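You operate a simulated robot arm through the tools that you are given. There is no shell and no other tool. Be economical: measure what you need, move in short steps, check, and stop when the job is done.

The job below is to be done with a simulated two-armed robot. You get a single attempt, and the scene is never put back.

TASK
Cap the two open bottles, stand them in the blue crate and slide it to the stop.
Fine: each is capped before it goes in; the crate ends against the end stop. Set down upright: bottle.
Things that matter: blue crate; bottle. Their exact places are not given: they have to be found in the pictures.

Only the result counts: the job must be done as asked and must still hold three seconds after the hand-in. Knocking over, shifting, dropping, spilling or breaking anything else fails it. A push-on lid holds only when it is set on centred and level and pressed home; a screw cap is set on level and turned clockwise until tight.

THE ROBOT
Two 7-joint arms with two-finger parallel grippers on one trunk, on a base that drives. Base frame: it is fixed to the floor where the robot stands at the start and does not move with it; the origin is under the middle of the robot, x ahead of it, y to its left, z up. Lengths are in m, angles in degrees, forces in N, time in s.
The left shoulder is at the start at [0.07, 0.163, 1.12], the right one opposite. With the tool pointing down near the work surface each hand reaches from about 0.4 to 0.88 m from the robot's upright axis, wherever it stands, measured 20 degrees to its own side. Places, roughly: blue crate [0.5, -0.2, 0.9]. Payload 3.43 kg a hand.
Tool frame (each hand has its own): the origin (TCP) lies between the finger pads and is the grasp point; the fingertips stand 0.034 m ahead of it; z points along the fingers, y is the line along which they close. Largest opening 0.128 m; finger width 0.024, thickness 0.012; the body of the gripper, 0.048 by 0.13 m, starts 0.096 m behind the TCP.
Orientation is that of the tool frame in the base frame, as a unit quaternion [x, y, z, w]. With the fingers straight down and closing along the base's y, the tool's x points along the base's -x, its y along +y and its z along -z.

THE INTERFACE
- The arms move only by the tool step_arm. It takes "left_targets", "right_targets" or both (then of equal length, played together; a hand with none holds still); each is a list of rows, each a list of 7 numbers: the opening in per cent of the stroke, from 0 (shut) to 100 (fully open), then the shift along the tool's x, y, z in mm, then the turn, a rotation vector about the tool's x, y, z in degrees. In form: [[grip, x, y, z, ax, ay, az], ...]. A call has 1 to 10 rows; each row shifts and turns the commanded pose from where the row before left it, along the tool's axes as they then stand. Each row takes 0.2 s and may step no farther than 0.05 m and 8.6 degrees from the row before; otherwise, or with a gripper value out of range, the whole call is refused. A pose out of reach is approached as far as the arm can. The call stops where the force on the tool passes 40 N (or 10 N more than at its start, if that is more) or the arm is blocked; 0.2 s more then pass. The fingers move at their own pace (about 0.153 m/s each) and stop on an object; they squeeze with about 22 N. The grip force told is the motor's: it shows also when the fingers shut on nothing. Time passes only in rows, and 0.2 s behind the last, so rows that do not move let the fingers close. The reply holds the time, the measured pose of the TCP, the force on the tool along the base axes, the opening and the grip force, in the units named above and with some noise, with the torque about the TCP (base axes, N m) and any sound that the robot's microphone picked up, and new pictures: "show" is both (left out), scene, wrist or none (wrist: the cameras of the hands that moved).
- Cameras (640 x 400 px; columns grow to the right, rows downward): "scene" is now at [0.1406, 0.0101, 1.3502]; the picture's right is [0.12, -0.99, 0.00], its down [-0.54, -0.07, -0.84] and it looks along [0.83, 0.10, -0.55] (base axes); focal length 253 px, centre (320, 200). "left" rides on the left gripper at [0.076, 0.011, -0.16] in its tool frame; the picture's right is [-0.15, 0.99, 0.00], its down [-0.88, -0.13, -0.46] and it looks along [-0.45, -0.07, 0.89] (tool axes); focal length 234 px, centre (320, 200). "right" rides on the right gripper at [0.076, -0.011, -0.16] in its tool frame; the picture's right is [0.15, 0.99, 0.00], its down [-0.88, 0.13, -0.46] and it looks along [-0.45, 0.07, 0.89] (tool axes); focal length 234 px, centre (320, 200).
- lift_body(by): slides the trunk up (or, below 0, down) by that many m; the arms and the scene camera ride with it, the base frame stays. It gives what a move gives, with no picture.
- steer(legs): drives the robot by 1 to 6 legs, each [ahead, left, turn to the left] in m, m and degrees, along the robot's own axes; the way and the turn of a leg run together, so that a leg with both is an arc; at most 1.5 m and 180 degrees a leg. The arms and the cameras ride along, it lands a little off, and it stops where it bumps. It gives what a move gives, and a new picture of the scene camera.
- turn_head(pan, tilt): turns the head with the scene camera to pan (to the left, within 86 degrees either way) and tilt (down, from -29 to 69), counted from straight ahead of the robot. It gives what a move gives, and a new picture of the scene camera.
- measure_at(camera, pixels): there is no depth. For up to 12 entries [column, row, z] of the newest picture of that camera ("zoom" is the newest enlarged one), the place [x, y] in the base frame at which the ray of that pixel passes the height z, good to about 0.002 m. It takes no simulated time.
- enlarge(camera, box): a new picture of the part [left, top, right, bottom] of that camera's present view, enlarged. It takes no simulated time.
- finish_job(): hands the job in; it is judged then, once.

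Keep the steps short. Do not move on a guess: measure, check each grasp and each placing, and mend mistakes. In all there are 80 turns and 260 pictures (those below and enlarged ones count). Leave the grippers open and the arms clear of the work at the hand-in unless told otherwise, and finish with a single line.

The tools are called after "Call:" as a command line: name --argument value ..., lists and objects as JSON in quotes. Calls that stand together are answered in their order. step_arm: Moves the arms, as the interface text tells. Its arguments: {"type":"object","properties":{"left_targets":{"type":"array"},"right_targets":{"type":"array"},"show":{"type":"string","enum":["both","scene","wrist","none"]}},"required":[]} The other tools are called the same way: lift_body (by) slides the trunk up or down; steer (legs) drives the base; turn_head (pan, tilt) turns the head that bears the scene camera; measure_at (camera, pixels) gives the place at which the rays of pixels pass given heights; enlarge (camera, box) takes an enlarged picture of a part of a camera's view; finish_job () hands the job in.

At the start:

```text
t: 0.0
left_eef_pos: [0.6172, 0.2913, 1.1257]
left_tcp_rot: [0.0, 1.0, 0.001, 0.0]
left_wrist_force: [0.2, 0.7, -0.3]
left_torque: [0.01, 0.0, -0.02]
left_width: 0.1281
left_finger_force: 0.0
right_eef_pos: [0.574, -0.1597, 1.1193]
right_tcp_rot: [0.0, 1.0, 0.0, 0.001]
right_wrist_force: [0.0, -0.4, 0.6]
right_torque: [0.02, 0.0, 0.01]
right_width: 0.128
right_finger_force: 0.0
trunk travel left (down, up): [-0.6, 0.34]
robot x, y, heading: [0.0003, -0.0019, 0.0]
head pan, tilt: [7.2, 33.1]
```

scene: 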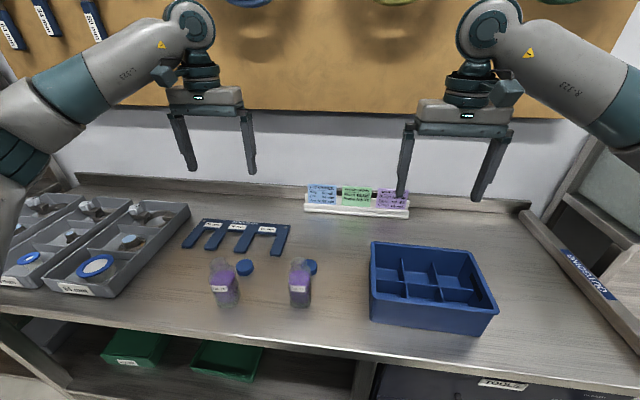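
right: 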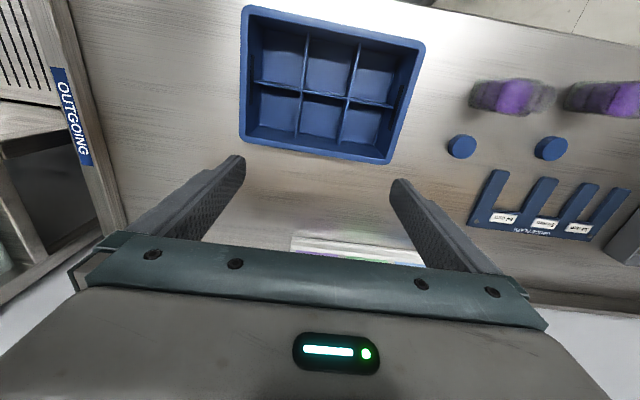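
left: 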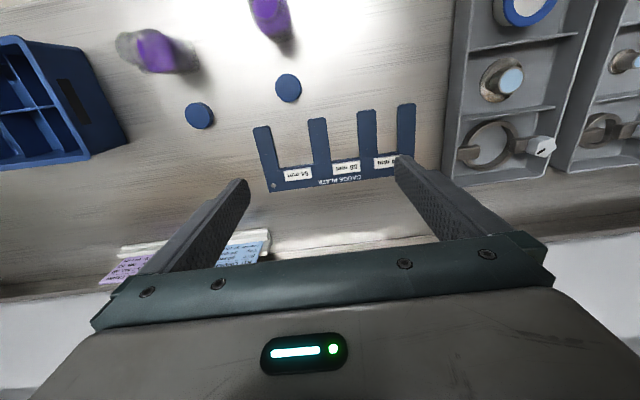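

I see two bottles near (224,283) and (300,283) with blue caps behind them, and the crate at about (430,285). I'll enlarge these and measure.

Call:
enlarge --camera "scene" --box '[180, 230, 340, 330]'

Call:
enlarge --camera "scene" --box '[350, 180, 640, 360]'

Call:
measure_at --camera "scene" --pixels '[[226, 305, 0.86], [301, 306, 0.86], [245, 267, 0.87], [311, 267, 0.87], [372, 242, 0.94], [473, 250, 0.94], [498, 309, 0.94], [370, 293, 0.94], [370, 318, 0.86], [480, 335, 0.86], [520, 212, 0.86], [640, 350, 0.86]]'

Call:
measure_at --camera "right" --pixels '[[462, 147, 0.87], [551, 148, 0.87], [244, 8, 0.94], [425, 42, 0.94], [388, 162, 0.94], [241, 138, 0.94], [125, 225, 0.86], [60, 0, 0.86]]'

```text
4.00 times, centred on (260, 280) of scene
```

zoom: 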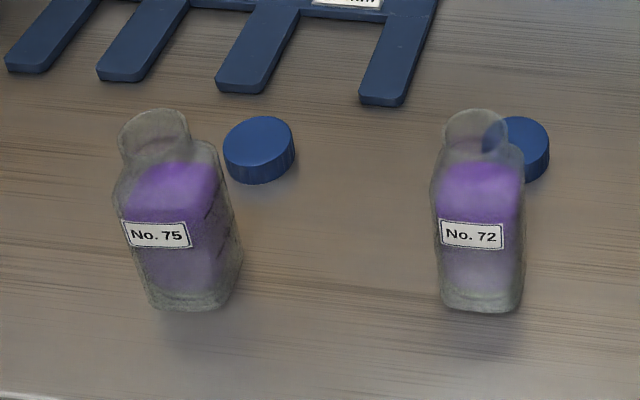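

```text
2.21 times, centred on (495, 270) of scene
```

zoom: 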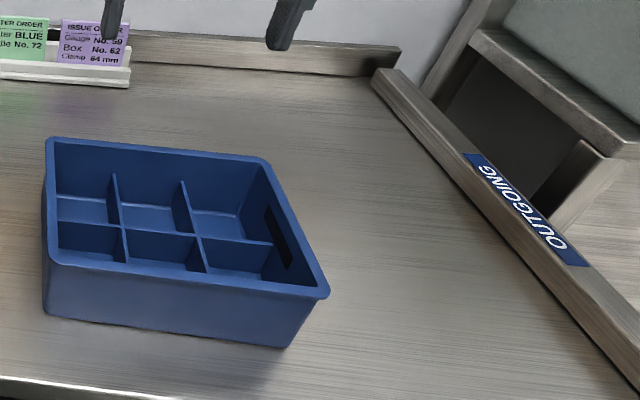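

```text
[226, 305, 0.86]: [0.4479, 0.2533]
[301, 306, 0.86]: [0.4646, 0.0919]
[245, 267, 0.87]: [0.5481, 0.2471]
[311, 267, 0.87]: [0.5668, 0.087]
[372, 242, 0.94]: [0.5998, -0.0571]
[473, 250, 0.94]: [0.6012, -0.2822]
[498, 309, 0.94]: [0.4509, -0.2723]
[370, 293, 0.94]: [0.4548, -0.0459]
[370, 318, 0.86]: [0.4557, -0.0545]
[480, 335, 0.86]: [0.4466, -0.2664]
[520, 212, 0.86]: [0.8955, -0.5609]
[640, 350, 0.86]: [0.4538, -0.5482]
```

```text
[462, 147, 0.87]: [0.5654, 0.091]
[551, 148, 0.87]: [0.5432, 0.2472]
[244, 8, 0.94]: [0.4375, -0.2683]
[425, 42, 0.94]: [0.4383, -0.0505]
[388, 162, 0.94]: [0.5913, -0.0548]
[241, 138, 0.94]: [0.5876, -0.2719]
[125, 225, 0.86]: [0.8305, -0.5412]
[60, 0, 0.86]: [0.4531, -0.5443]
```

The crate's two sides run along x and the stop is at y≈-0.545. Now I'll read the cards and look at the bottles more closely.

Call:
enlarge --camera "scene" --box '[300, 175, 420, 225]'

Call:
enlarge --camera "right" --box '[430, 60, 640, 190]'

Call:
enlarge --camera "left" --box '[100, 0, 340, 140]'

Call:
enlarge --camera "right" --box '[220, 0, 440, 170]'

```text
5.33 times, centred on (360, 200) of scene
```

zoom: 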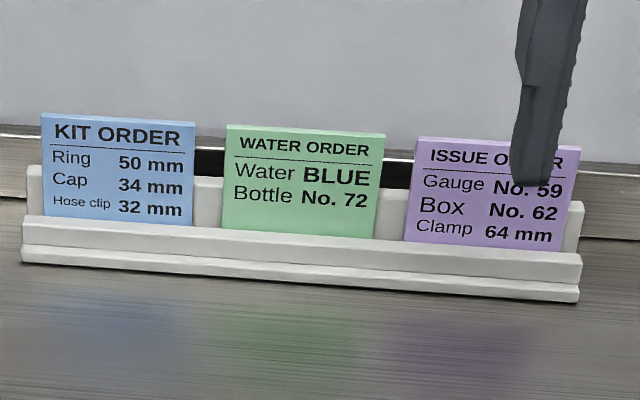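

```text
3.05 times, centred on (535, 125) of right
```

zoom: 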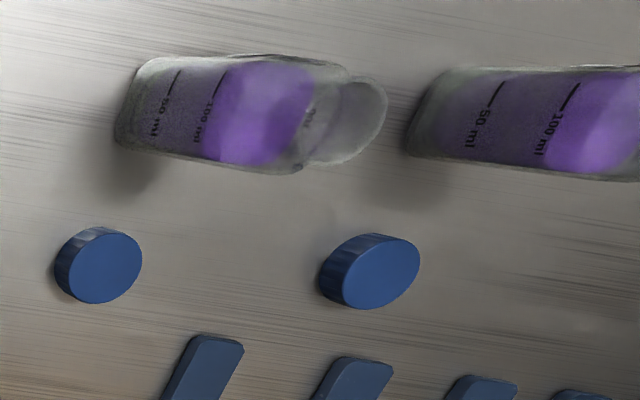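

```text
2.67 times, centred on (220, 70) of left
```

zoom: 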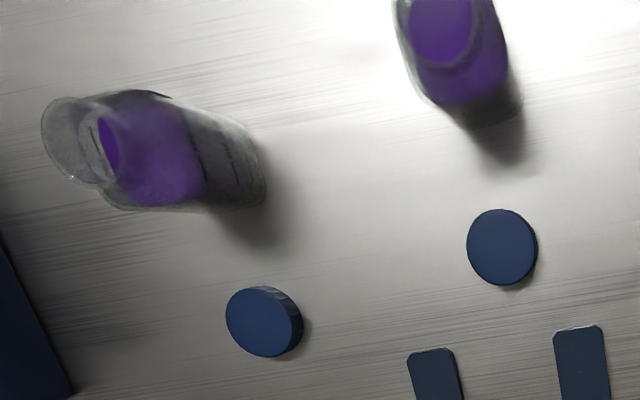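

```text
2.35 times, centred on (330, 85) of right
```

zoom: 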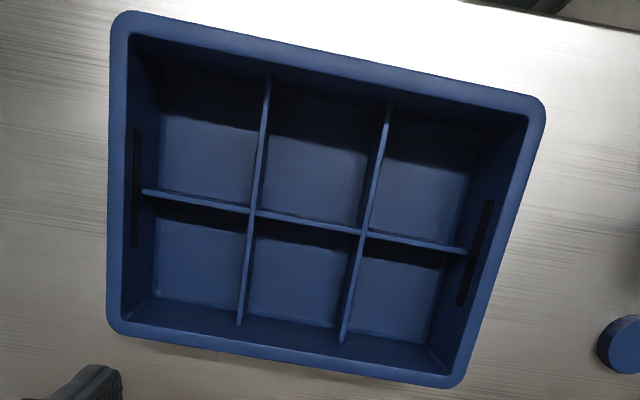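

The cards belong to other orders, so they don't matter here. I'll bring the left hand back over bottle 75 (x≈0.46, y≈0.25), staying high, so its camera shows the bottle mouth and cap.

Call:
step_arm --left_targets '[[100, 42, -10, 0, 0, 0, 0], [100, 42, -10, 0, 0, 0, 0], [100, 42, -10, 0, 0, 0, 0], [100, 42, -10, 0, 0, 0, 0]]' --show "both"

```text
t: 1.0
left_eef_pos: [0.4497, 0.252, 1.1252]
left_tcp_rot: [-0.001, 1.0, -0.001, 0.002]
left_wrist_force: [0.0, 0.5, -0.2]
left_torque: [0.0, -0.06, -0.01]
left_width: 0.128
left_finger_force: 0.0
right_eef_pos: [0.5735, -0.159, 1.1203]
right_tcp_rot: [0.0, 1.0, 0.0, -0.001]
right_wrist_force: [-0.5, -0.1, 0.0]
right_torque: [0.04, 0.0, 0.01]
right_width: 0.1279
right_finger_force: 0.0
trunk travel left (down, up): [-0.6, 0.34]
robot x, y, heading: [-0.0055, -0.0014, -0.1]
head pan, tilt: [7.2, 33.1]
```

scene: 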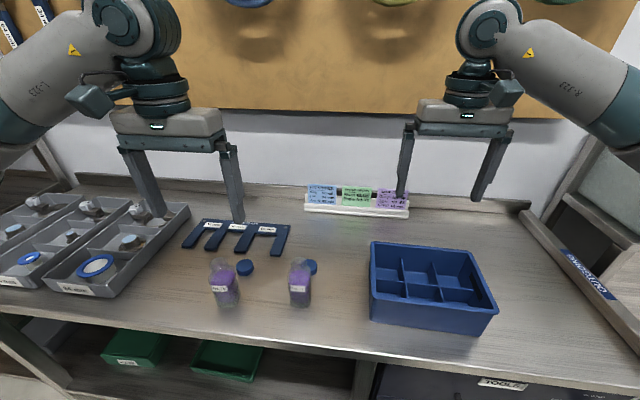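
left: 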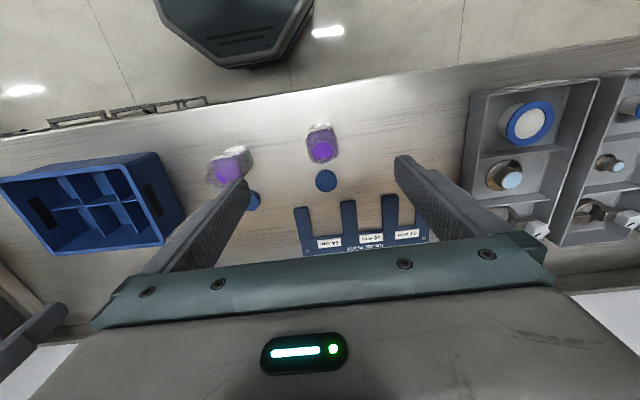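

Bottle 75 shows at (322,145) and its cap at (326,181). I'll enlarge that area.

Call:
enlarge --camera "left" --box '[280, 110, 370, 200]'

Call:
measure_at --camera "left" --pixels '[[326, 180, 0.875], [318, 134, 0.97], [318, 130, 0.97]]'

```text
4.44 times, centred on (325, 155) of left
```

zoom: 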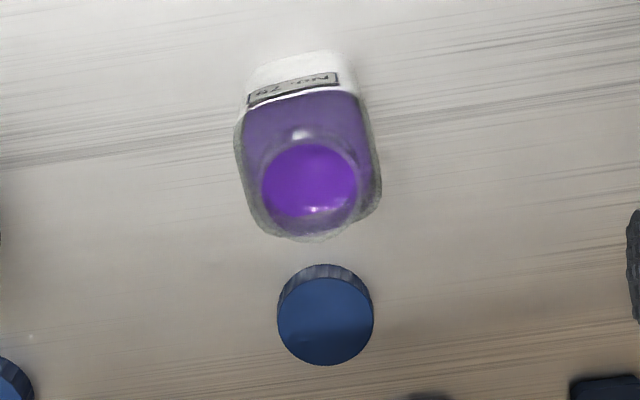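

```text
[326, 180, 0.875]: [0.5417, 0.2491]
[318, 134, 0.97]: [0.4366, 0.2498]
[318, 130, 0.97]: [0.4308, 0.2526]
```

I'll triangulate the bottle mouths using both cameras at several heights.

Call:
measure_at --camera "scene" --pixels '[[218, 261.5, 0.95], [218, 261.5, 0.97], [218, 261.5, 0.99], [299, 261, 0.95], [299, 261, 0.97], [299, 261, 0.99], [230, 309, 0.86], [221, 309, 0.86]]'

Call:
measure_at --camera "left" --pixels '[[322.5, 153, 0.95], [322.5, 153, 0.97], [322.5, 153, 0.99], [326.5, 182, 0.875], [326.5, 182, 0.885]]'

Call:
enlarge --camera "left" --box '[190, 130, 280, 220]'

Call:
enlarge --camera "scene" --box '[200, 245, 260, 315]'

```text
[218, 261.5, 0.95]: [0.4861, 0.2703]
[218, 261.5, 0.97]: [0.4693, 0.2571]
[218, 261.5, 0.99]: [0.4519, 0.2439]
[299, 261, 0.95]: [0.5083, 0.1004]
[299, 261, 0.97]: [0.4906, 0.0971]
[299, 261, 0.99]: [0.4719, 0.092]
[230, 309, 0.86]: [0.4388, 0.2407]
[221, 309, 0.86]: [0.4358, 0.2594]
```

```text
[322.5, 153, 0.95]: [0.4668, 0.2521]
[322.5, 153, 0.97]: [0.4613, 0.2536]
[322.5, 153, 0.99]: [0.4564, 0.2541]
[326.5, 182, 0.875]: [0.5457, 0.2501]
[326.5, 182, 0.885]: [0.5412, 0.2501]
```

```text
4.44 times, centred on (235, 175) of left
```

zoom: 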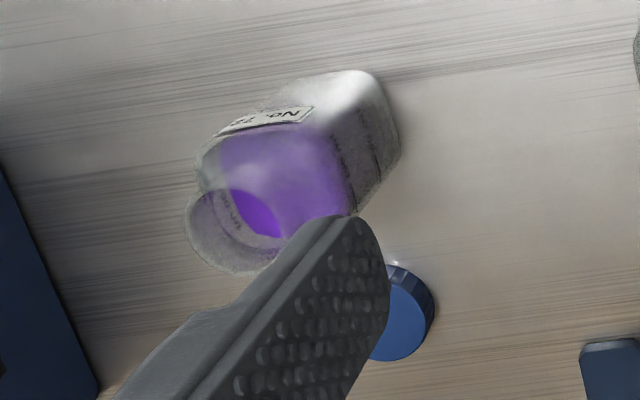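

```text
5.71 times, centred on (230, 280) of scene
```

zoom: 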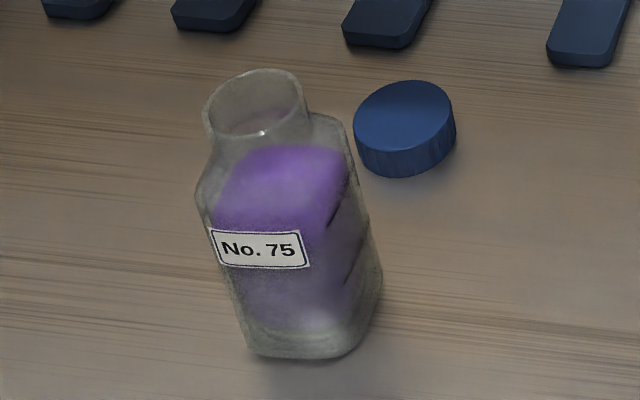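

Both views agree that the mouth of bottle 75 is at about (0.460, 0.252) with its rim at z≈0.978. The crate rim comes out at z≈0.954. I'll lower the left hand to x=0.50, z≈1.06 for a closer look at the mouth and cap.

Call:
step_arm --left_targets '[[60, -25, 0, 20, 0, 0, 0], [60, -25, 0, 22, 0, 0, 0], [60, 0, 0, 22, 0, 0, 0]]' --show "wrist"

Call:
enlarge --camera "left" --box '[260, 60, 420, 240]'

```text
t: 1.8
left_eef_pos: [0.5007, 0.2502, 1.0616]
left_tcp_rot: [-0.001, 1.0, 0.001, -0.001]
left_wrist_force: [-0.7, -0.1, -0.4]
left_torque: [0.0, 0.01, 0.0]
left_width: 0.0767
left_finger_force: 0.0
right_eef_pos: [0.5742, -0.1596, 1.1208]
right_tcp_rot: [0.0, 1.0, 0.0, 0.0]
right_wrist_force: [-0.1, -1.4, -0.4]
right_torque: [0.0, -0.01, -0.02]
right_width: 0.1281
right_finger_force: 0.1
trunk travel left (down, up): [-0.6, 0.34]
robot x, y, heading: [0.0032, -0.0002, -0.3]
head pan, tilt: [7.2, 33.1]
```

left: 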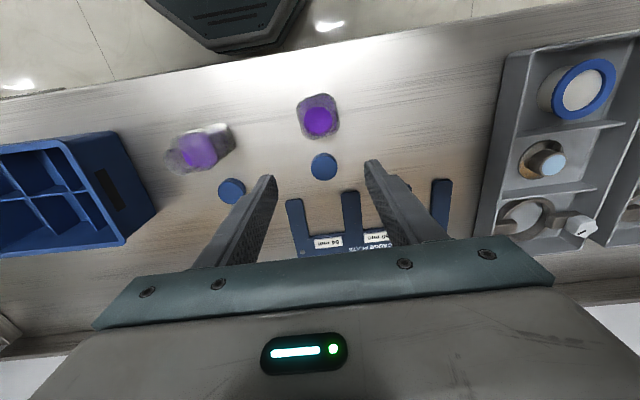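

```text
2.22 times, centred on (340, 150) of left
```

zoom: 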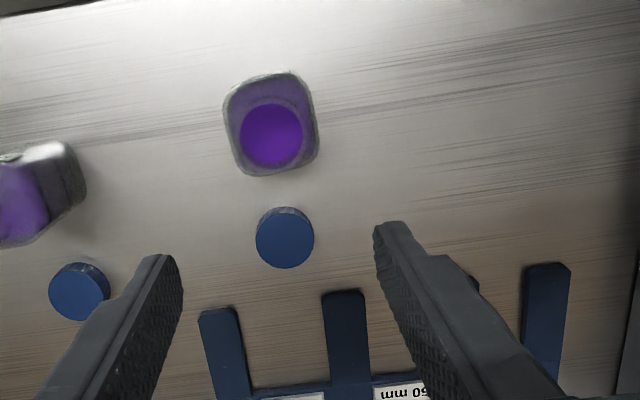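

The mouth centre is at (318,120.3) and the cap centre at (324.2,167.1). Measuring both.

Call:
measure_at --camera "left" --pixels '[[318, 120.3, 0.97], [318, 120.3, 0.98], [324.2, 167.1, 0.875], [324.2, 167.1, 0.88], [311.5, 167, 0.88], [337, 167, 0.88]]'

Call:
enlarge --camera "left" --box '[285, 85, 355, 190]'

```text
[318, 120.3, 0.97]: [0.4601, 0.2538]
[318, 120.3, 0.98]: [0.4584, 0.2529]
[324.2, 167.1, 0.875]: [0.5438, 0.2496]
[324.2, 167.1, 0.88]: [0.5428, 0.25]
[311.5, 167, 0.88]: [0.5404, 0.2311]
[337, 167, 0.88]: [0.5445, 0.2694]
```

```text
3.81 times, centred on (320, 138) of left
```

zoom: 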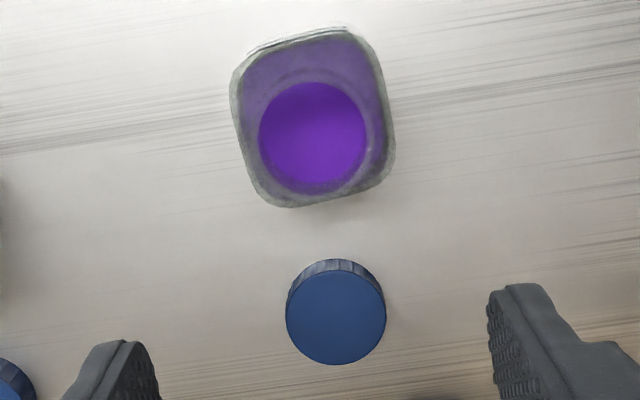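

The cap is at (0.543, 0.250) and about 0.039 across; the mouth is at (0.459, 0.253). I'll move over the cap and lower to z≈0.90.

Call:
step_arm --left_targets '[[60, -42.3, 0, 13, 0, 0, 0], [60, 0, 0, 45, 0, 0, 0], [60, 0, 0, 45, 0, 0, 0], [60, 0, 0, 40, 0, 0, 0], [60, 0, 0, 19, 0, 0, 0]]' --show "wrist"

Call:
enlarge --camera "left" --box '[220, 60, 420, 240]'

```text
t: 3.0
left_eef_pos: [0.5421, 0.25, 0.8983]
left_tcp_rot: [-0.001, 1.0, -0.001, 0.001]
left_wrist_force: [0.8, 0.3, 0.5]
left_torque: [-0.02, -0.01, 0.02]
left_width: 0.0771
left_finger_force: 0.1
right_eef_pos: [0.5747, -0.1593, 1.1197]
right_tcp_rot: [0.0, 1.0, 0.0, 0.0]
right_wrist_force: [0.1, -0.2, -1.3]
right_torque: [0.01, 0.01, -0.02]
right_width: 0.128
right_finger_force: 0.0
trunk travel left (down, up): [-0.6, 0.34]
robot x, y, heading: [-0.0003, 0.0011, -0.2]
head pan, tilt: [7.2, 33.1]
```

left: 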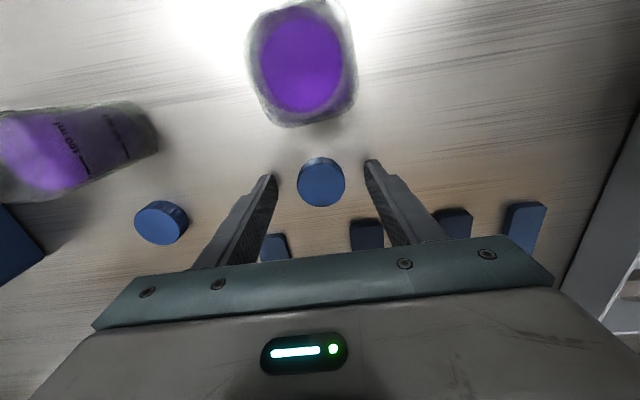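

```text
2.22 times, centred on (320, 150) of left
```

zoom: 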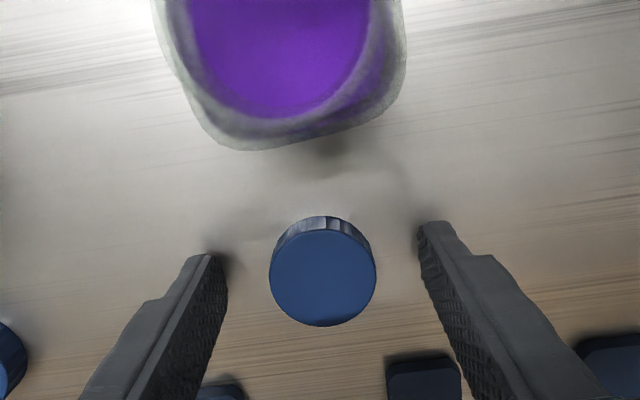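

The cap sits between the tips. One check of its centre before closing.

Call:
measure_at --camera "left" --pixels '[[321.5, 183.3, 0.88], [321.5, 183.3, 0.875], [321, 157, 0.88], [321, 207, 0.88], [298, 183, 0.88], [345, 183, 0.88]]'

Call:
step_arm --left_targets '[[0, 0, 0, 0, 0, 0, 0], [0, 0, 0, 0, 0, 0, 0], [0, 0, 0, 0, 0, 0, 0]]' --show "wrist"

```text
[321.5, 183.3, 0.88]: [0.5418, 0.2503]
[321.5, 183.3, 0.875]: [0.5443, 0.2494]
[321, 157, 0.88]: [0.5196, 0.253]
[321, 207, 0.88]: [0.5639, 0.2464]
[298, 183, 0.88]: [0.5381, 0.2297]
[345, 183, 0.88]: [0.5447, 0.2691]
```

```text
t: 3.8
left_eef_pos: [0.5417, 0.2494, 0.8987]
left_tcp_rot: [-0.001, 1.0, 0.001, 0.0]
left_wrist_force: [0.9, 0.4, -0.7]
left_torque: [-0.01, 0.01, 0.04]
left_width: 0.0396
left_finger_force: 22.2
right_eef_pos: [0.5737, -0.1601, 1.12]
right_tcp_rot: [0.0, 1.0, 0.001, 0.0]
right_wrist_force: [0.8, -0.4, 0.4]
right_torque: [0.02, 0.01, 0.0]
right_width: 0.1279
right_finger_force: 0.1
trunk travel left (down, up): [-0.6, 0.34]
robot x, y, heading: [-0.0005, -0.0049, 0.0]
head pan, tilt: [7.2, 33.1]
```

left: 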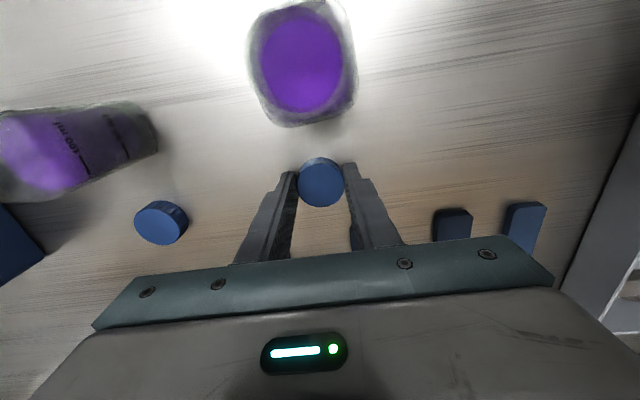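

The cap is held at 0.0396 wide and centred. I'll lift it, carry it above the mouth of bottle 75 and look.

Call:
step_arm --left_targets '[[0, 0, 0, -45, 0, 0, 0], [0, 0, 0, -45, 0, 0, 0], [0, 0, 0, -45, 0, 0, 0], [0, 0, 0, -15, 0, 0, 0], [0, 41, 2, 0, 0, 0, 0], [0, 41, 1.5, 0, 0, 0, 0], [0, 0, 0, 0, 0, 0, 0]]' --show "both"

Call:
enlarge --camera "scene" --box '[180, 200, 260, 320]'

Call:
enlarge --camera "left" --box '[260, 110, 380, 230]'

```text
t: 5.4
left_eef_pos: [0.4594, 0.2549, 1.0505]
left_tcp_rot: [-0.001, 1.0, 0.001, -0.001]
left_wrist_force: [-0.4, 0.3, -1.1]
left_torque: [0.0, 0.0, -0.02]
left_width: 0.0393
left_finger_force: 21.7
right_eef_pos: [0.5739, -0.1594, 1.119]
right_tcp_rot: [0.0, 1.0, 0.0, 0.0]
right_wrist_force: [-0.2, 0.3, -0.1]
right_torque: [-0.01, 0.0, 0.0]
right_width: 0.1279
right_finger_force: 0.1
trunk travel left (down, up): [-0.6, 0.34]
robot x, y, heading: [0.0008, 0.0011, 0.2]
head pan, tilt: [7.2, 33.1]
```

scene: 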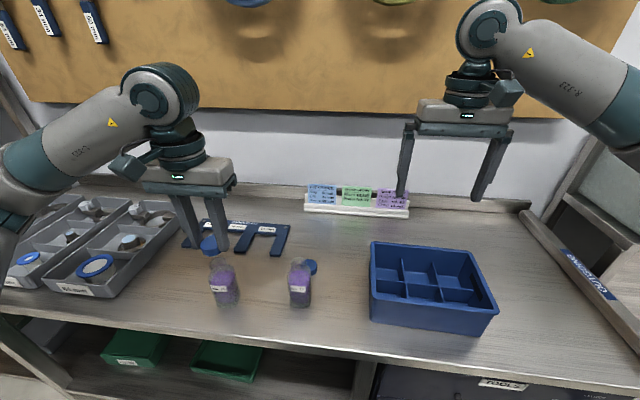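
left: 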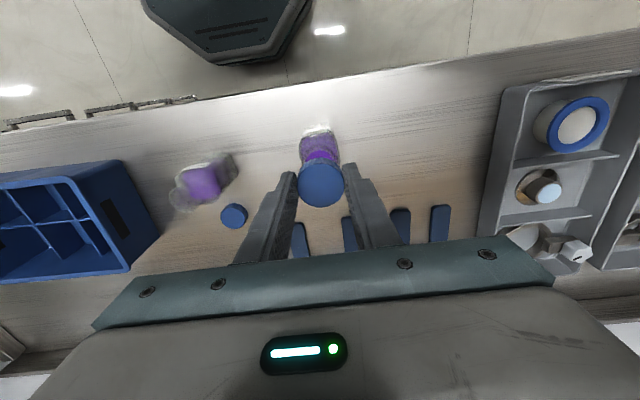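

```text
3.33 times, centred on (220, 260) of scene
```

zoom: 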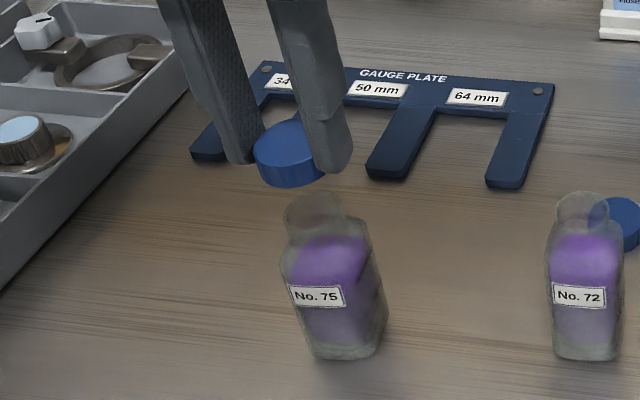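

```text
3.33 times, centred on (320, 170) of left
```

zoom: 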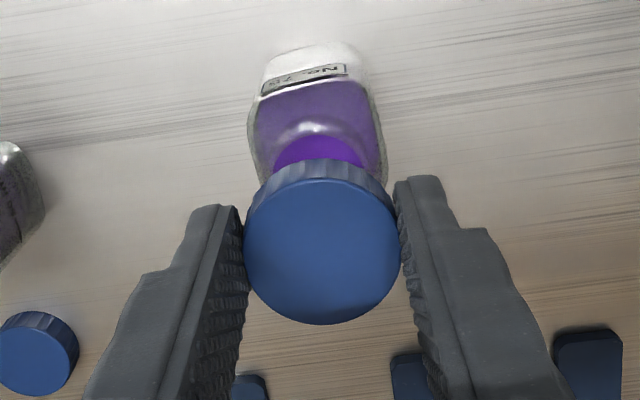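

The cap is above the mouth and looks aligned. I'll lower slowly toward the rim, expecting contact near TCP z≈1.017.

Call:
step_arm --left_targets '[[0, 0, 0, 10, 0, 0, 0], [0, 0, 0, 10, 0, 0, 0], [0, 0, 0, 5, 0, 0, 0], [0, 0, 0, 3, 0, 0, 0]]' --show "wrist"

Call:
enlarge --camera "scene" --box '[180, 220, 260, 320]'

```text
t: 6.4
left_eef_pos: [0.4605, 0.2547, 1.0223]
left_tcp_rot: [0.0, 1.0, -0.001, 0.0]
left_wrist_force: [-0.1, -0.9, 0.0]
left_torque: [-0.01, 0.0, -0.03]
left_width: 0.0396
left_finger_force: 21.6
right_eef_pos: [0.5744, -0.1596, 1.1204]
right_tcp_rot: [0.001, 1.0, 0.0, 0.0]
right_wrist_force: [0.0, -0.6, -0.1]
right_torque: [-0.02, 0.01, 0.01]
right_width: 0.1281
right_finger_force: 0.0
trunk travel left (down, up): [-0.6, 0.34]
robot x, y, heading: [0.0037, 0.0015, -0.1]
head pan, tilt: [7.2, 33.1]
```

left: 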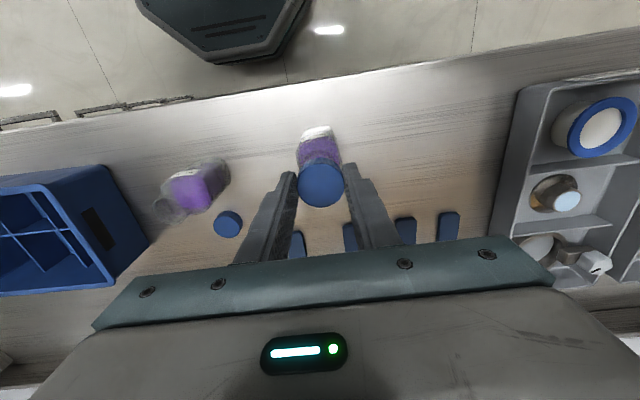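

```text
4.00 times, centred on (220, 270) of scene
```

zoom: 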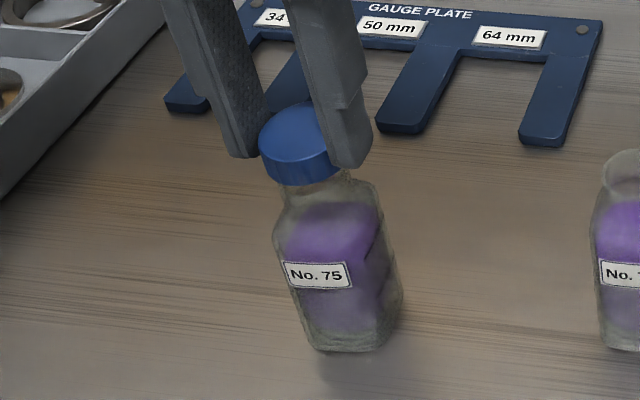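

In the scene zoom the cap may sit slightly left of the neck. Looking closer before I press.

Call:
enlarge --camera "scene" --box '[200, 240, 240, 270]'

Call:
enlarge --camera "left" --box '[280, 110, 360, 210]'

Call:
measure_at --camera "scene" --pixels '[[218.6, 262, 0.978], [215, 258, 0.985], [215, 252, 1.005]]'

```text
13.33 times, centred on (220, 255) of scene
```

zoom: 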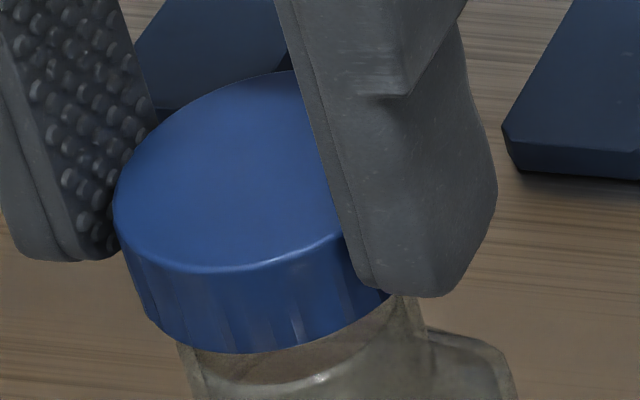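

```text
4.00 times, centred on (320, 160) of left
```

zoom: 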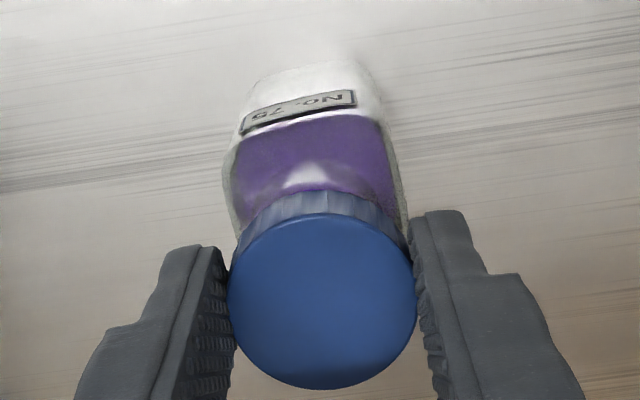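

```text
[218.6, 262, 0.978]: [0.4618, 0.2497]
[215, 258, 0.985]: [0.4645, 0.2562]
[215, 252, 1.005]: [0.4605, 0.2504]
```

The cap is about 2 mm too far left (+y) relative to the neck. I'll shift by -2 mm in y and compare again.

Call:
step_arm --left_targets '[[0, 0, -2, 0, 0, 0, 0], [0, 0, 0, 0, 0, 0, 0]]' --show "wrist"

Call:
enlarge --camera "scene" --box '[200, 245, 240, 270]'

```text
t: 7.0
left_eef_pos: [0.46, 0.2515, 1.022]
left_tcp_rot: [0.0, 1.0, 0.0, 0.0]
left_wrist_force: [0.4, -0.6, -0.1]
left_torque: [-0.04, 0.03, 0.01]
left_width: 0.0395
left_finger_force: 22.6
right_eef_pos: [0.5751, -0.1597, 1.1196]
right_tcp_rot: [0.0, 1.0, 0.0, -0.001]
right_wrist_force: [-0.1, -0.2, -0.4]
right_torque: [0.0, 0.04, 0.0]
right_width: 0.1278
right_finger_force: 0.1
trunk travel left (down, up): [-0.6, 0.34]
robot x, y, heading: [0.0019, 0.0006, -0.0]
head pan, tilt: [7.2, 33.1]
```

left: 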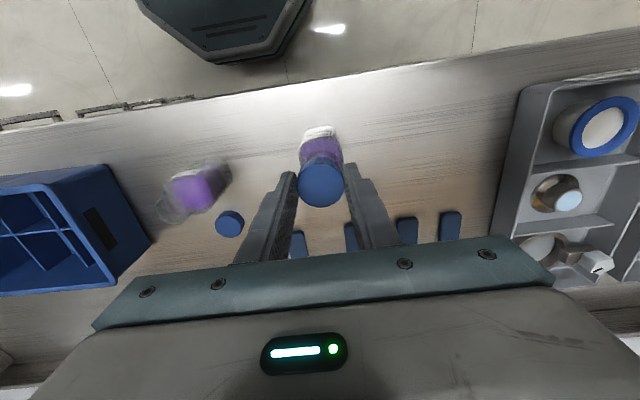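

```text
16.00 times, centred on (220, 258) of scene
```

zoom: 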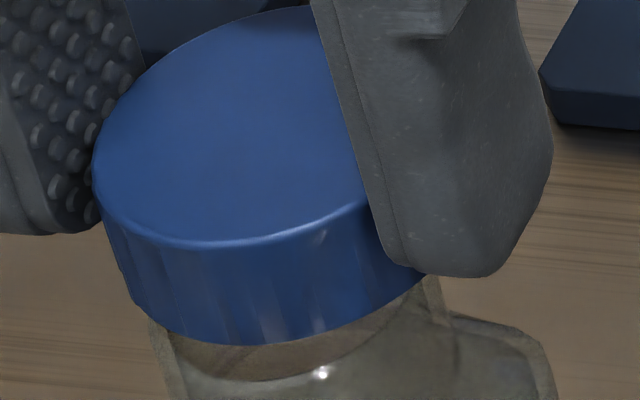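

The remaining offset is about 1 mm. I'll shift -0.8 mm and lower in small steps to feel for contact.

Call:
step_arm --left_targets '[[0, 0, -0.8, 0, 0, 0, 0], [0, 0, 0, 2, 0, 0, 0], [0, 0, 0, 2, 0, 0, 0], [0, 0, 0, 2, 0, 0, 0]]' --show "wrist"

Call:
enlarge --camera "scene" --box '[195, 240, 245, 275]'

```text
t: 8.0
left_eef_pos: [0.4599, 0.2503, 1.0156]
left_tcp_rot: [-0.001, 1.0, 0.0, 0.0]
left_wrist_force: [-0.1, -0.7, -0.5]
left_torque: [0.03, 0.0, 0.02]
left_width: 0.0393
left_finger_force: 22.1
right_eef_pos: [0.5737, -0.1599, 1.1202]
right_tcp_rot: [0.0, 1.0, 0.0, 0.0]
right_wrist_force: [-0.3, 0.0, 0.1]
right_torque: [0.03, 0.01, 0.02]
right_width: 0.1279
right_finger_force: 0.1
trunk travel left (down, up): [-0.6, 0.34]
robot x, y, heading: [0.0018, 0.0006, 0.0]
head pan, tilt: [7.2, 33.1]
```

left: 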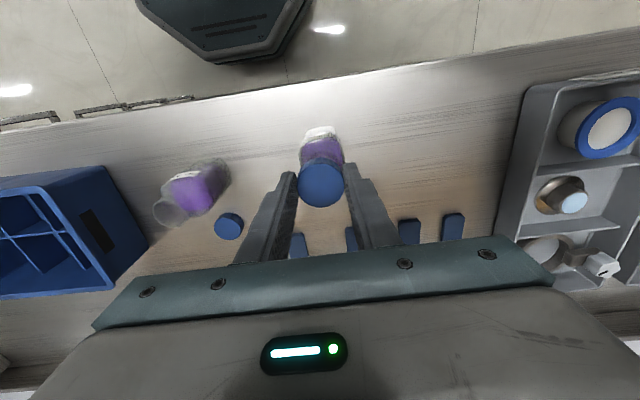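

```text
11.43 times, centred on (220, 258) of scene
```

zoom: 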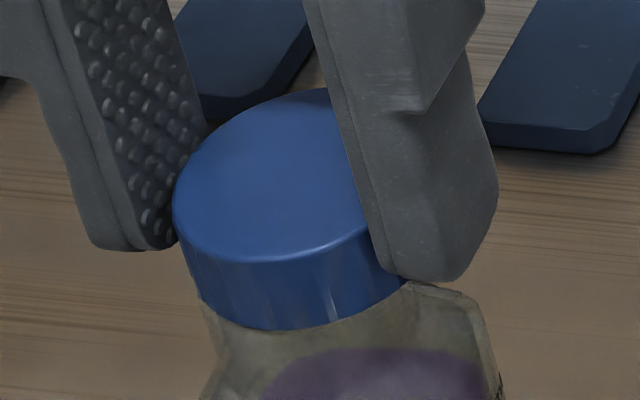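

Still no contact force, and the cap already covers more of the neck. I'll continue down in 2 mm steps.

Call:
step_arm --left_targets '[[0, 0, 0, 2, 0, 0, 0], [0, 0, 0, 2, 0, 0, 0], [0, 0, 0, 2, 0, 0, 0]]' --show "none"

Call:
enlarge --camera "scene" --box '[195, 240, 245, 275]'

```text
t: 8.8
left_eef_pos: [0.4589, 0.2499, 1.0108]
left_tcp_rot: [-0.001, 1.0, 0.001, 0.003]
left_wrist_force: [1.3, 1.5, 24.1]
left_torque: [0.24, 0.16, -0.03]
left_width: 0.0395
left_finger_force: 22.3
right_eef_pos: [0.5726, -0.1612, 1.1213]
right_tcp_rot: [0.0, 1.0, 0.001, 0.001]
right_wrist_force: [-0.8, -0.5, 0.0]
right_torque: [0.03, -0.02, 0.01]
right_width: 0.128
right_finger_force: 0.0
trunk travel left (down, up): [-0.6, 0.34]
robot x, y, heading: [0.001, 0.0012, -0.2]
head pan, tilt: [7.2, 33.1]
```

```text
11.43 times, centred on (220, 258) of scene
```

zoom: 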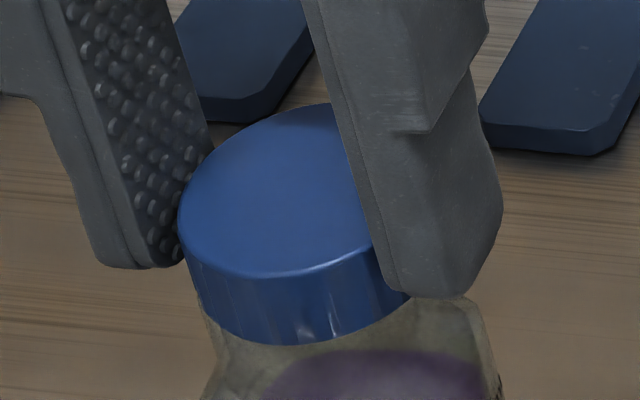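

Contact came at TCP z≈1.011 with torque [0.24, 0.16], so the load lies toward +y/-x and the cap is slightly off the other way. I'll raise 5 mm, shift +1.2 mm y and -1 mm x, and lower again to compare.

Call:
step_arm --left_targets '[[0, 0, 0, -6, 0, 0, 0], [0, 1, 1.2, 0, 0, 0, 0], [0, 0, 0, 2, 0, 0, 0], [0, 0, 0, 2, 0, 0, 0], [0, 0, 0, 1, 0, 0, 0], [0, 0, 0, 1, 0, 0, 0]]' --show "none"

```text
t: 10.2
left_eef_pos: [0.4578, 0.2527, 1.0117]
left_tcp_rot: [-0.001, 1.0, -0.001, 0.003]
left_wrist_force: [1.6, 1.3, 23.8]
left_torque: [0.27, 0.15, -0.04]
left_width: 0.0393
left_finger_force: 22.1
right_eef_pos: [0.5724, -0.1598, 1.1206]
right_tcp_rot: [0.0, 1.0, 0.0, 0.001]
right_wrist_force: [0.5, -0.9, 0.1]
right_torque: [0.01, 0.02, 0.0]
right_width: 0.1279
right_finger_force: 0.0
trunk travel left (down, up): [-0.6, 0.34]
robot x, y, heading: [0.0001, 0.0018, 0.1]
head pan, tilt: [7.2, 33.1]
```

Height and torque are unchanged, so this is probably a thread start or snap ring rather than an offset. I'll try turning clockwise a little under the light load and watch the height, torque and bottle.

Call:
step_arm --left_targets '[[0, 0, 0, 0, 0, 0, 8], [0, 0, 0, 0, 0, 0, 8], [0, 0, 0, 0, 0, 0, 8], [0, 0, 0, 0, 0, 0, 8], [0, 0, 0, 0, 0, 0, 8]]' --show "both"

Call:
enlarge --camera "scene" --box '[190, 230, 250, 310]'

```text
t: 11.4
left_eef_pos: [0.4564, 0.2525, 1.01]
left_tcp_rot: [0.343, 0.939, 0.002, 0.002]
left_wrist_force: [-0.4, 3.7, 21.1]
left_torque: [0.41, -0.04, 0.0]
left_width: 0.0392
left_finger_force: 22.4
right_eef_pos: [0.5723, -0.1593, 1.1203]
right_tcp_rot: [0.0, 1.0, 0.0, 0.001]
right_wrist_force: [0.5, -0.6, 0.3]
right_torque: [0.01, 0.02, -0.03]
right_width: 0.128
right_finger_force: 0.0
trunk travel left (down, up): [-0.6, 0.34]
robot x, y, heading: [0.0017, -0.0008, 0.2]
head pan, tilt: [7.2, 33.1]
```

scene: 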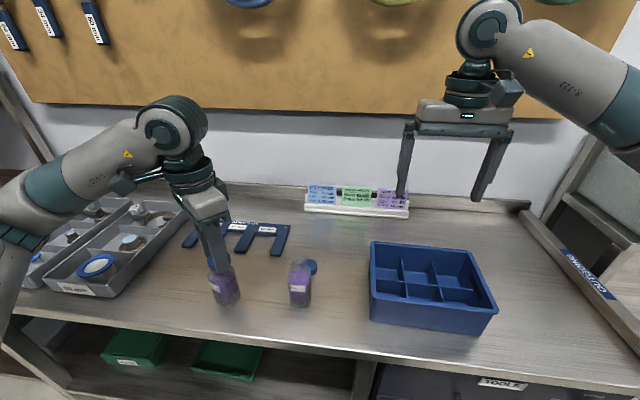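
left: 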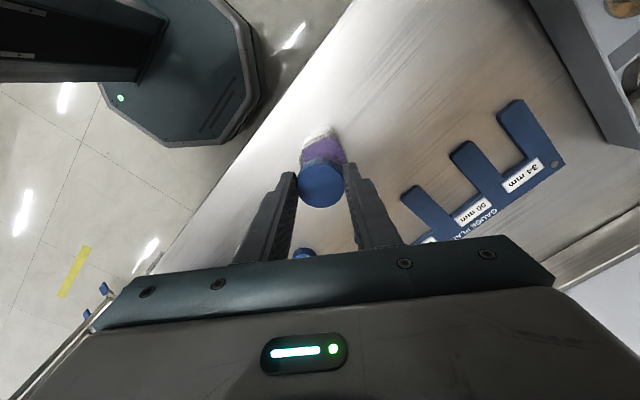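

```text
5.00 times, centred on (220, 270) of scene
```

zoom: 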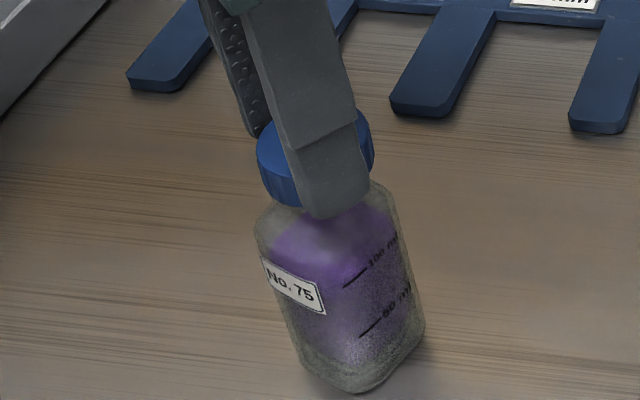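

The bottle turns with the cap, with no torque. I'll turn back, then press in small steps below 40 N and listen for a click, to learn whether it is push-on.

Call:
step_arm --left_targets '[[0, 0, 0, 0, 0, 0, -8], [0, 0, 0, 0, 0, 0, -8], [0, 0, 0, 0, 0, 0, -8], [0, 0, 0, 0, 0, 0, -8], [0, 0, 0, 0, 0, 0, -8], [0, 0, 0, 0.8, 0, 0, 0], [0, 0, 0, 0, 0, 0, 0]]' --show "wrist"

Call:
enlarge --camera "scene" --box '[190, 230, 250, 310]'

```text
t: 13.0
left_eef_pos: [0.4568, 0.2512, 1.0091]
left_tcp_rot: [-0.001, 1.0, 0.001, 0.002]
left_wrist_force: [0.7, 1.9, 22.9]
left_torque: [0.23, 0.05, -0.01]
left_width: 0.0393
left_finger_force: 22.4
right_eef_pos: [0.5729, -0.1615, 1.1214]
right_tcp_rot: [0.0, 1.0, 0.001, 0.001]
right_wrist_force: [0.5, -0.2, -0.3]
right_torque: [0.02, 0.03, -0.02]
right_width: 0.128
right_finger_force: 0.0
trunk travel left (down, up): [-0.6, 0.34]
robot x, y, heading: [0.0042, 0.0002, 0.1]
head pan, tilt: [7.2, 33.1]
```

left: 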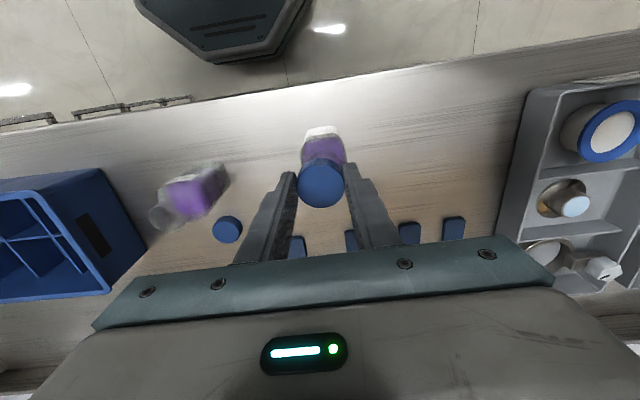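

```text
5.00 times, centred on (220, 270) of scene
```

zoom: 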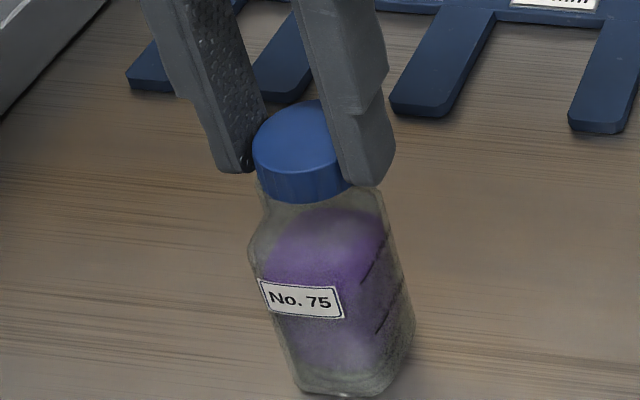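

Extra travel raised no more force, so the cap is slipping in the fingers at about 23 N. I'll release it, rise and look at how it sits.

Call:
step_arm --left_targets '[[0, 0, 0, -1, 0, 0, 0], [30, 0, 0, 0, 0, 0, 0], [60, 0, 0, 0, 0, 0, 0], [60, 0, 0, -30, 0, 0, 0], [60, 0, 0, -30, 0, 0, 0]]' --show "both"

Call:
enlarge --camera "scene" --box '[190, 240, 250, 310]'

Call:
enlarge --camera "left" --box '[270, 110, 370, 210]'

```text
t: 14.2
left_eef_pos: [0.4575, 0.2518, 1.0704]
left_tcp_rot: [0.0, 1.0, 0.001, -0.001]
left_wrist_force: [-0.1, -0.2, 0.1]
left_torque: [-0.02, -0.04, -0.01]
left_width: 0.0767
left_finger_force: 0.1
right_eef_pos: [0.5751, -0.1596, 1.1195]
right_tcp_rot: [0.0, 1.0, 0.0, -0.001]
right_wrist_force: [0.5, 0.2, -0.3]
right_torque: [0.0, 0.0, -0.02]
right_width: 0.128
right_finger_force: 0.1
trunk travel left (down, up): [-0.6, 0.34]
robot x, y, heading: [0.0018, -0.0007, 0.1]
head pan, tilt: [7.2, 33.1]
```

scene: 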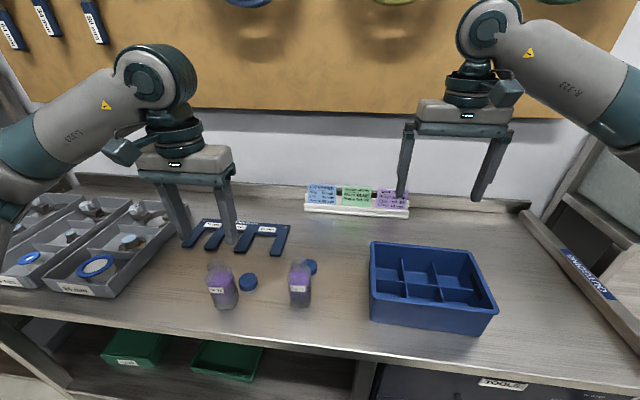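
left: 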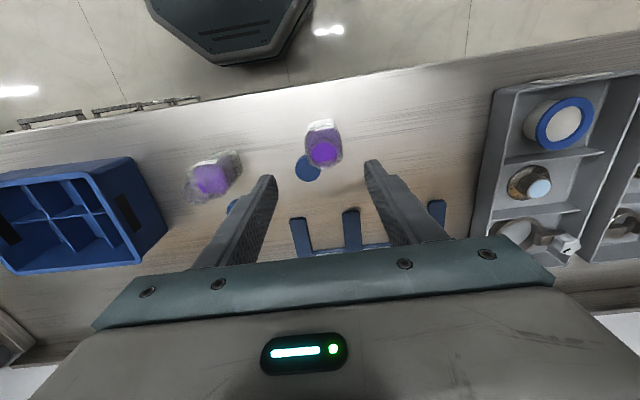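

```text
5.71 times, centred on (220, 275) of scene
```

zoom: 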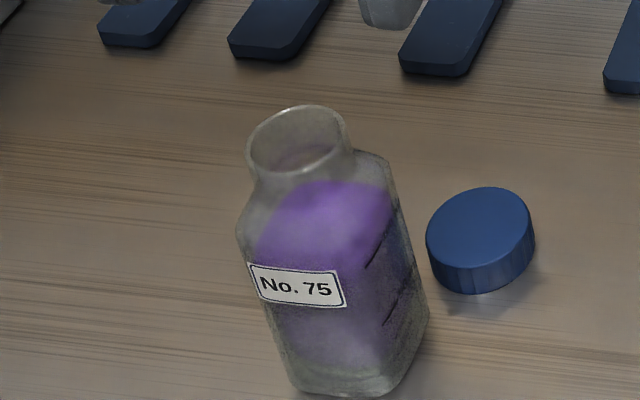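

```text
4.00 times, centred on (320, 160) of left
```

zoom: 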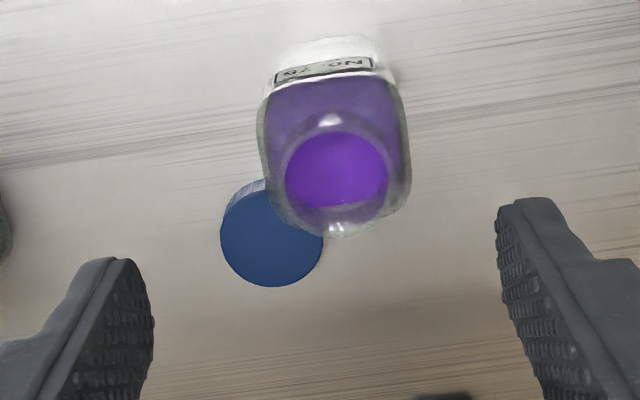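

The cap had only rested on the rim and has dropped upright onto the table, with the bottle still standing. I'll re-measure the mouth with both cameras and fix the rim height.

Call:
measure_at --camera "scene" --pixels '[[216.5, 264.1, 0.96], [216.5, 264.1, 0.97], [216.5, 264.1, 0.98], [216.5, 264.1, 0.99], [248, 282, 0.878]]'

Call:
measure_at --camera "left" --pixels '[[324.3, 154.5, 0.96], [324.3, 154.5, 0.97], [324.3, 154.5, 0.98], [324.3, 154.5, 0.99], [308, 168, 0.878]]'

Call:
enlarge --camera "left" --box '[295, 115, 355, 175]'

Call:
enlarge --camera "scene" --box '[200, 250, 235, 275]'

```text
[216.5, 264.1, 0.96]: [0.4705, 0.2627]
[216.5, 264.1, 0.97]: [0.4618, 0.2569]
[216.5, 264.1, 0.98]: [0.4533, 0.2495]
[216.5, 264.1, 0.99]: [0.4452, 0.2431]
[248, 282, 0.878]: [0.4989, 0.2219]
```

```text
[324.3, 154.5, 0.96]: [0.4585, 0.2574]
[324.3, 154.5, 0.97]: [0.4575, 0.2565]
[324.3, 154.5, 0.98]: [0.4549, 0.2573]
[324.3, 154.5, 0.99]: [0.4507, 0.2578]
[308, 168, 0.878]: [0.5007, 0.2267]
```

```text
6.67 times, centred on (325, 145) of left
```

zoom: 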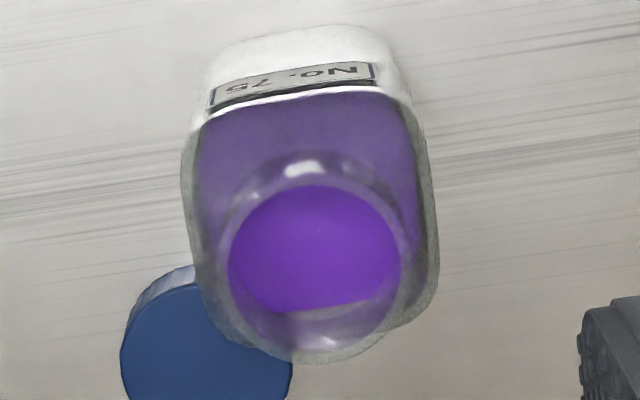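

```text
16.00 times, centred on (218, 262) of scene
```

zoom: 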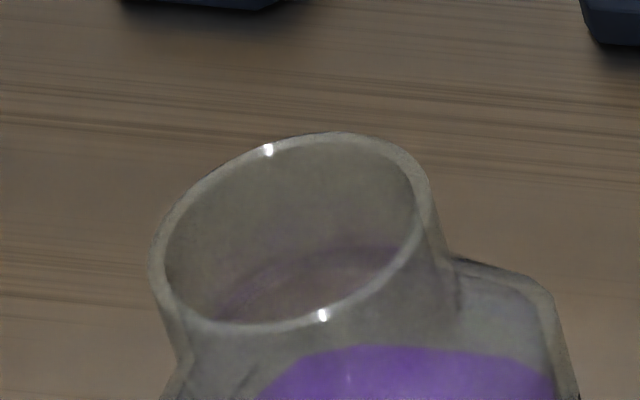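

Now the rim shows clearly: a plain, threadless neck about 0.0345 across, centred near (0.4565, 0.256) with its top at z≈0.974. So the hand was about 4 mm off and the bottle had shifted a little. Measuring the dropped cap.

Call:
measure_at --camera "scene" --pixels '[[248, 279.9, 0.87], [248, 279.9, 0.875], [248, 279.9, 0.88], [215.6, 264.5, 0.974], [215.6, 264.5, 0.978]]'

Call:
measure_at --camera "left" --pixels '[[307.8, 169.3, 0.87], [307.8, 169.3, 0.875], [307.8, 169.3, 0.88], [324.1, 154.6, 0.974]]'

```text
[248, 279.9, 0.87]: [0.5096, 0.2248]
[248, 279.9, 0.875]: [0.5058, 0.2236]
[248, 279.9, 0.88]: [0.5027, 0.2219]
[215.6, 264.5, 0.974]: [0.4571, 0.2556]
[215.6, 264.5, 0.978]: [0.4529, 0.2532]
```

```text
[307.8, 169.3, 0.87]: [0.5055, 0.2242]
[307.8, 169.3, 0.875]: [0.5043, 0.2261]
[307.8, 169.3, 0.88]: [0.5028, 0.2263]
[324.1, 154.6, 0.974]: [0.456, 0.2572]
```

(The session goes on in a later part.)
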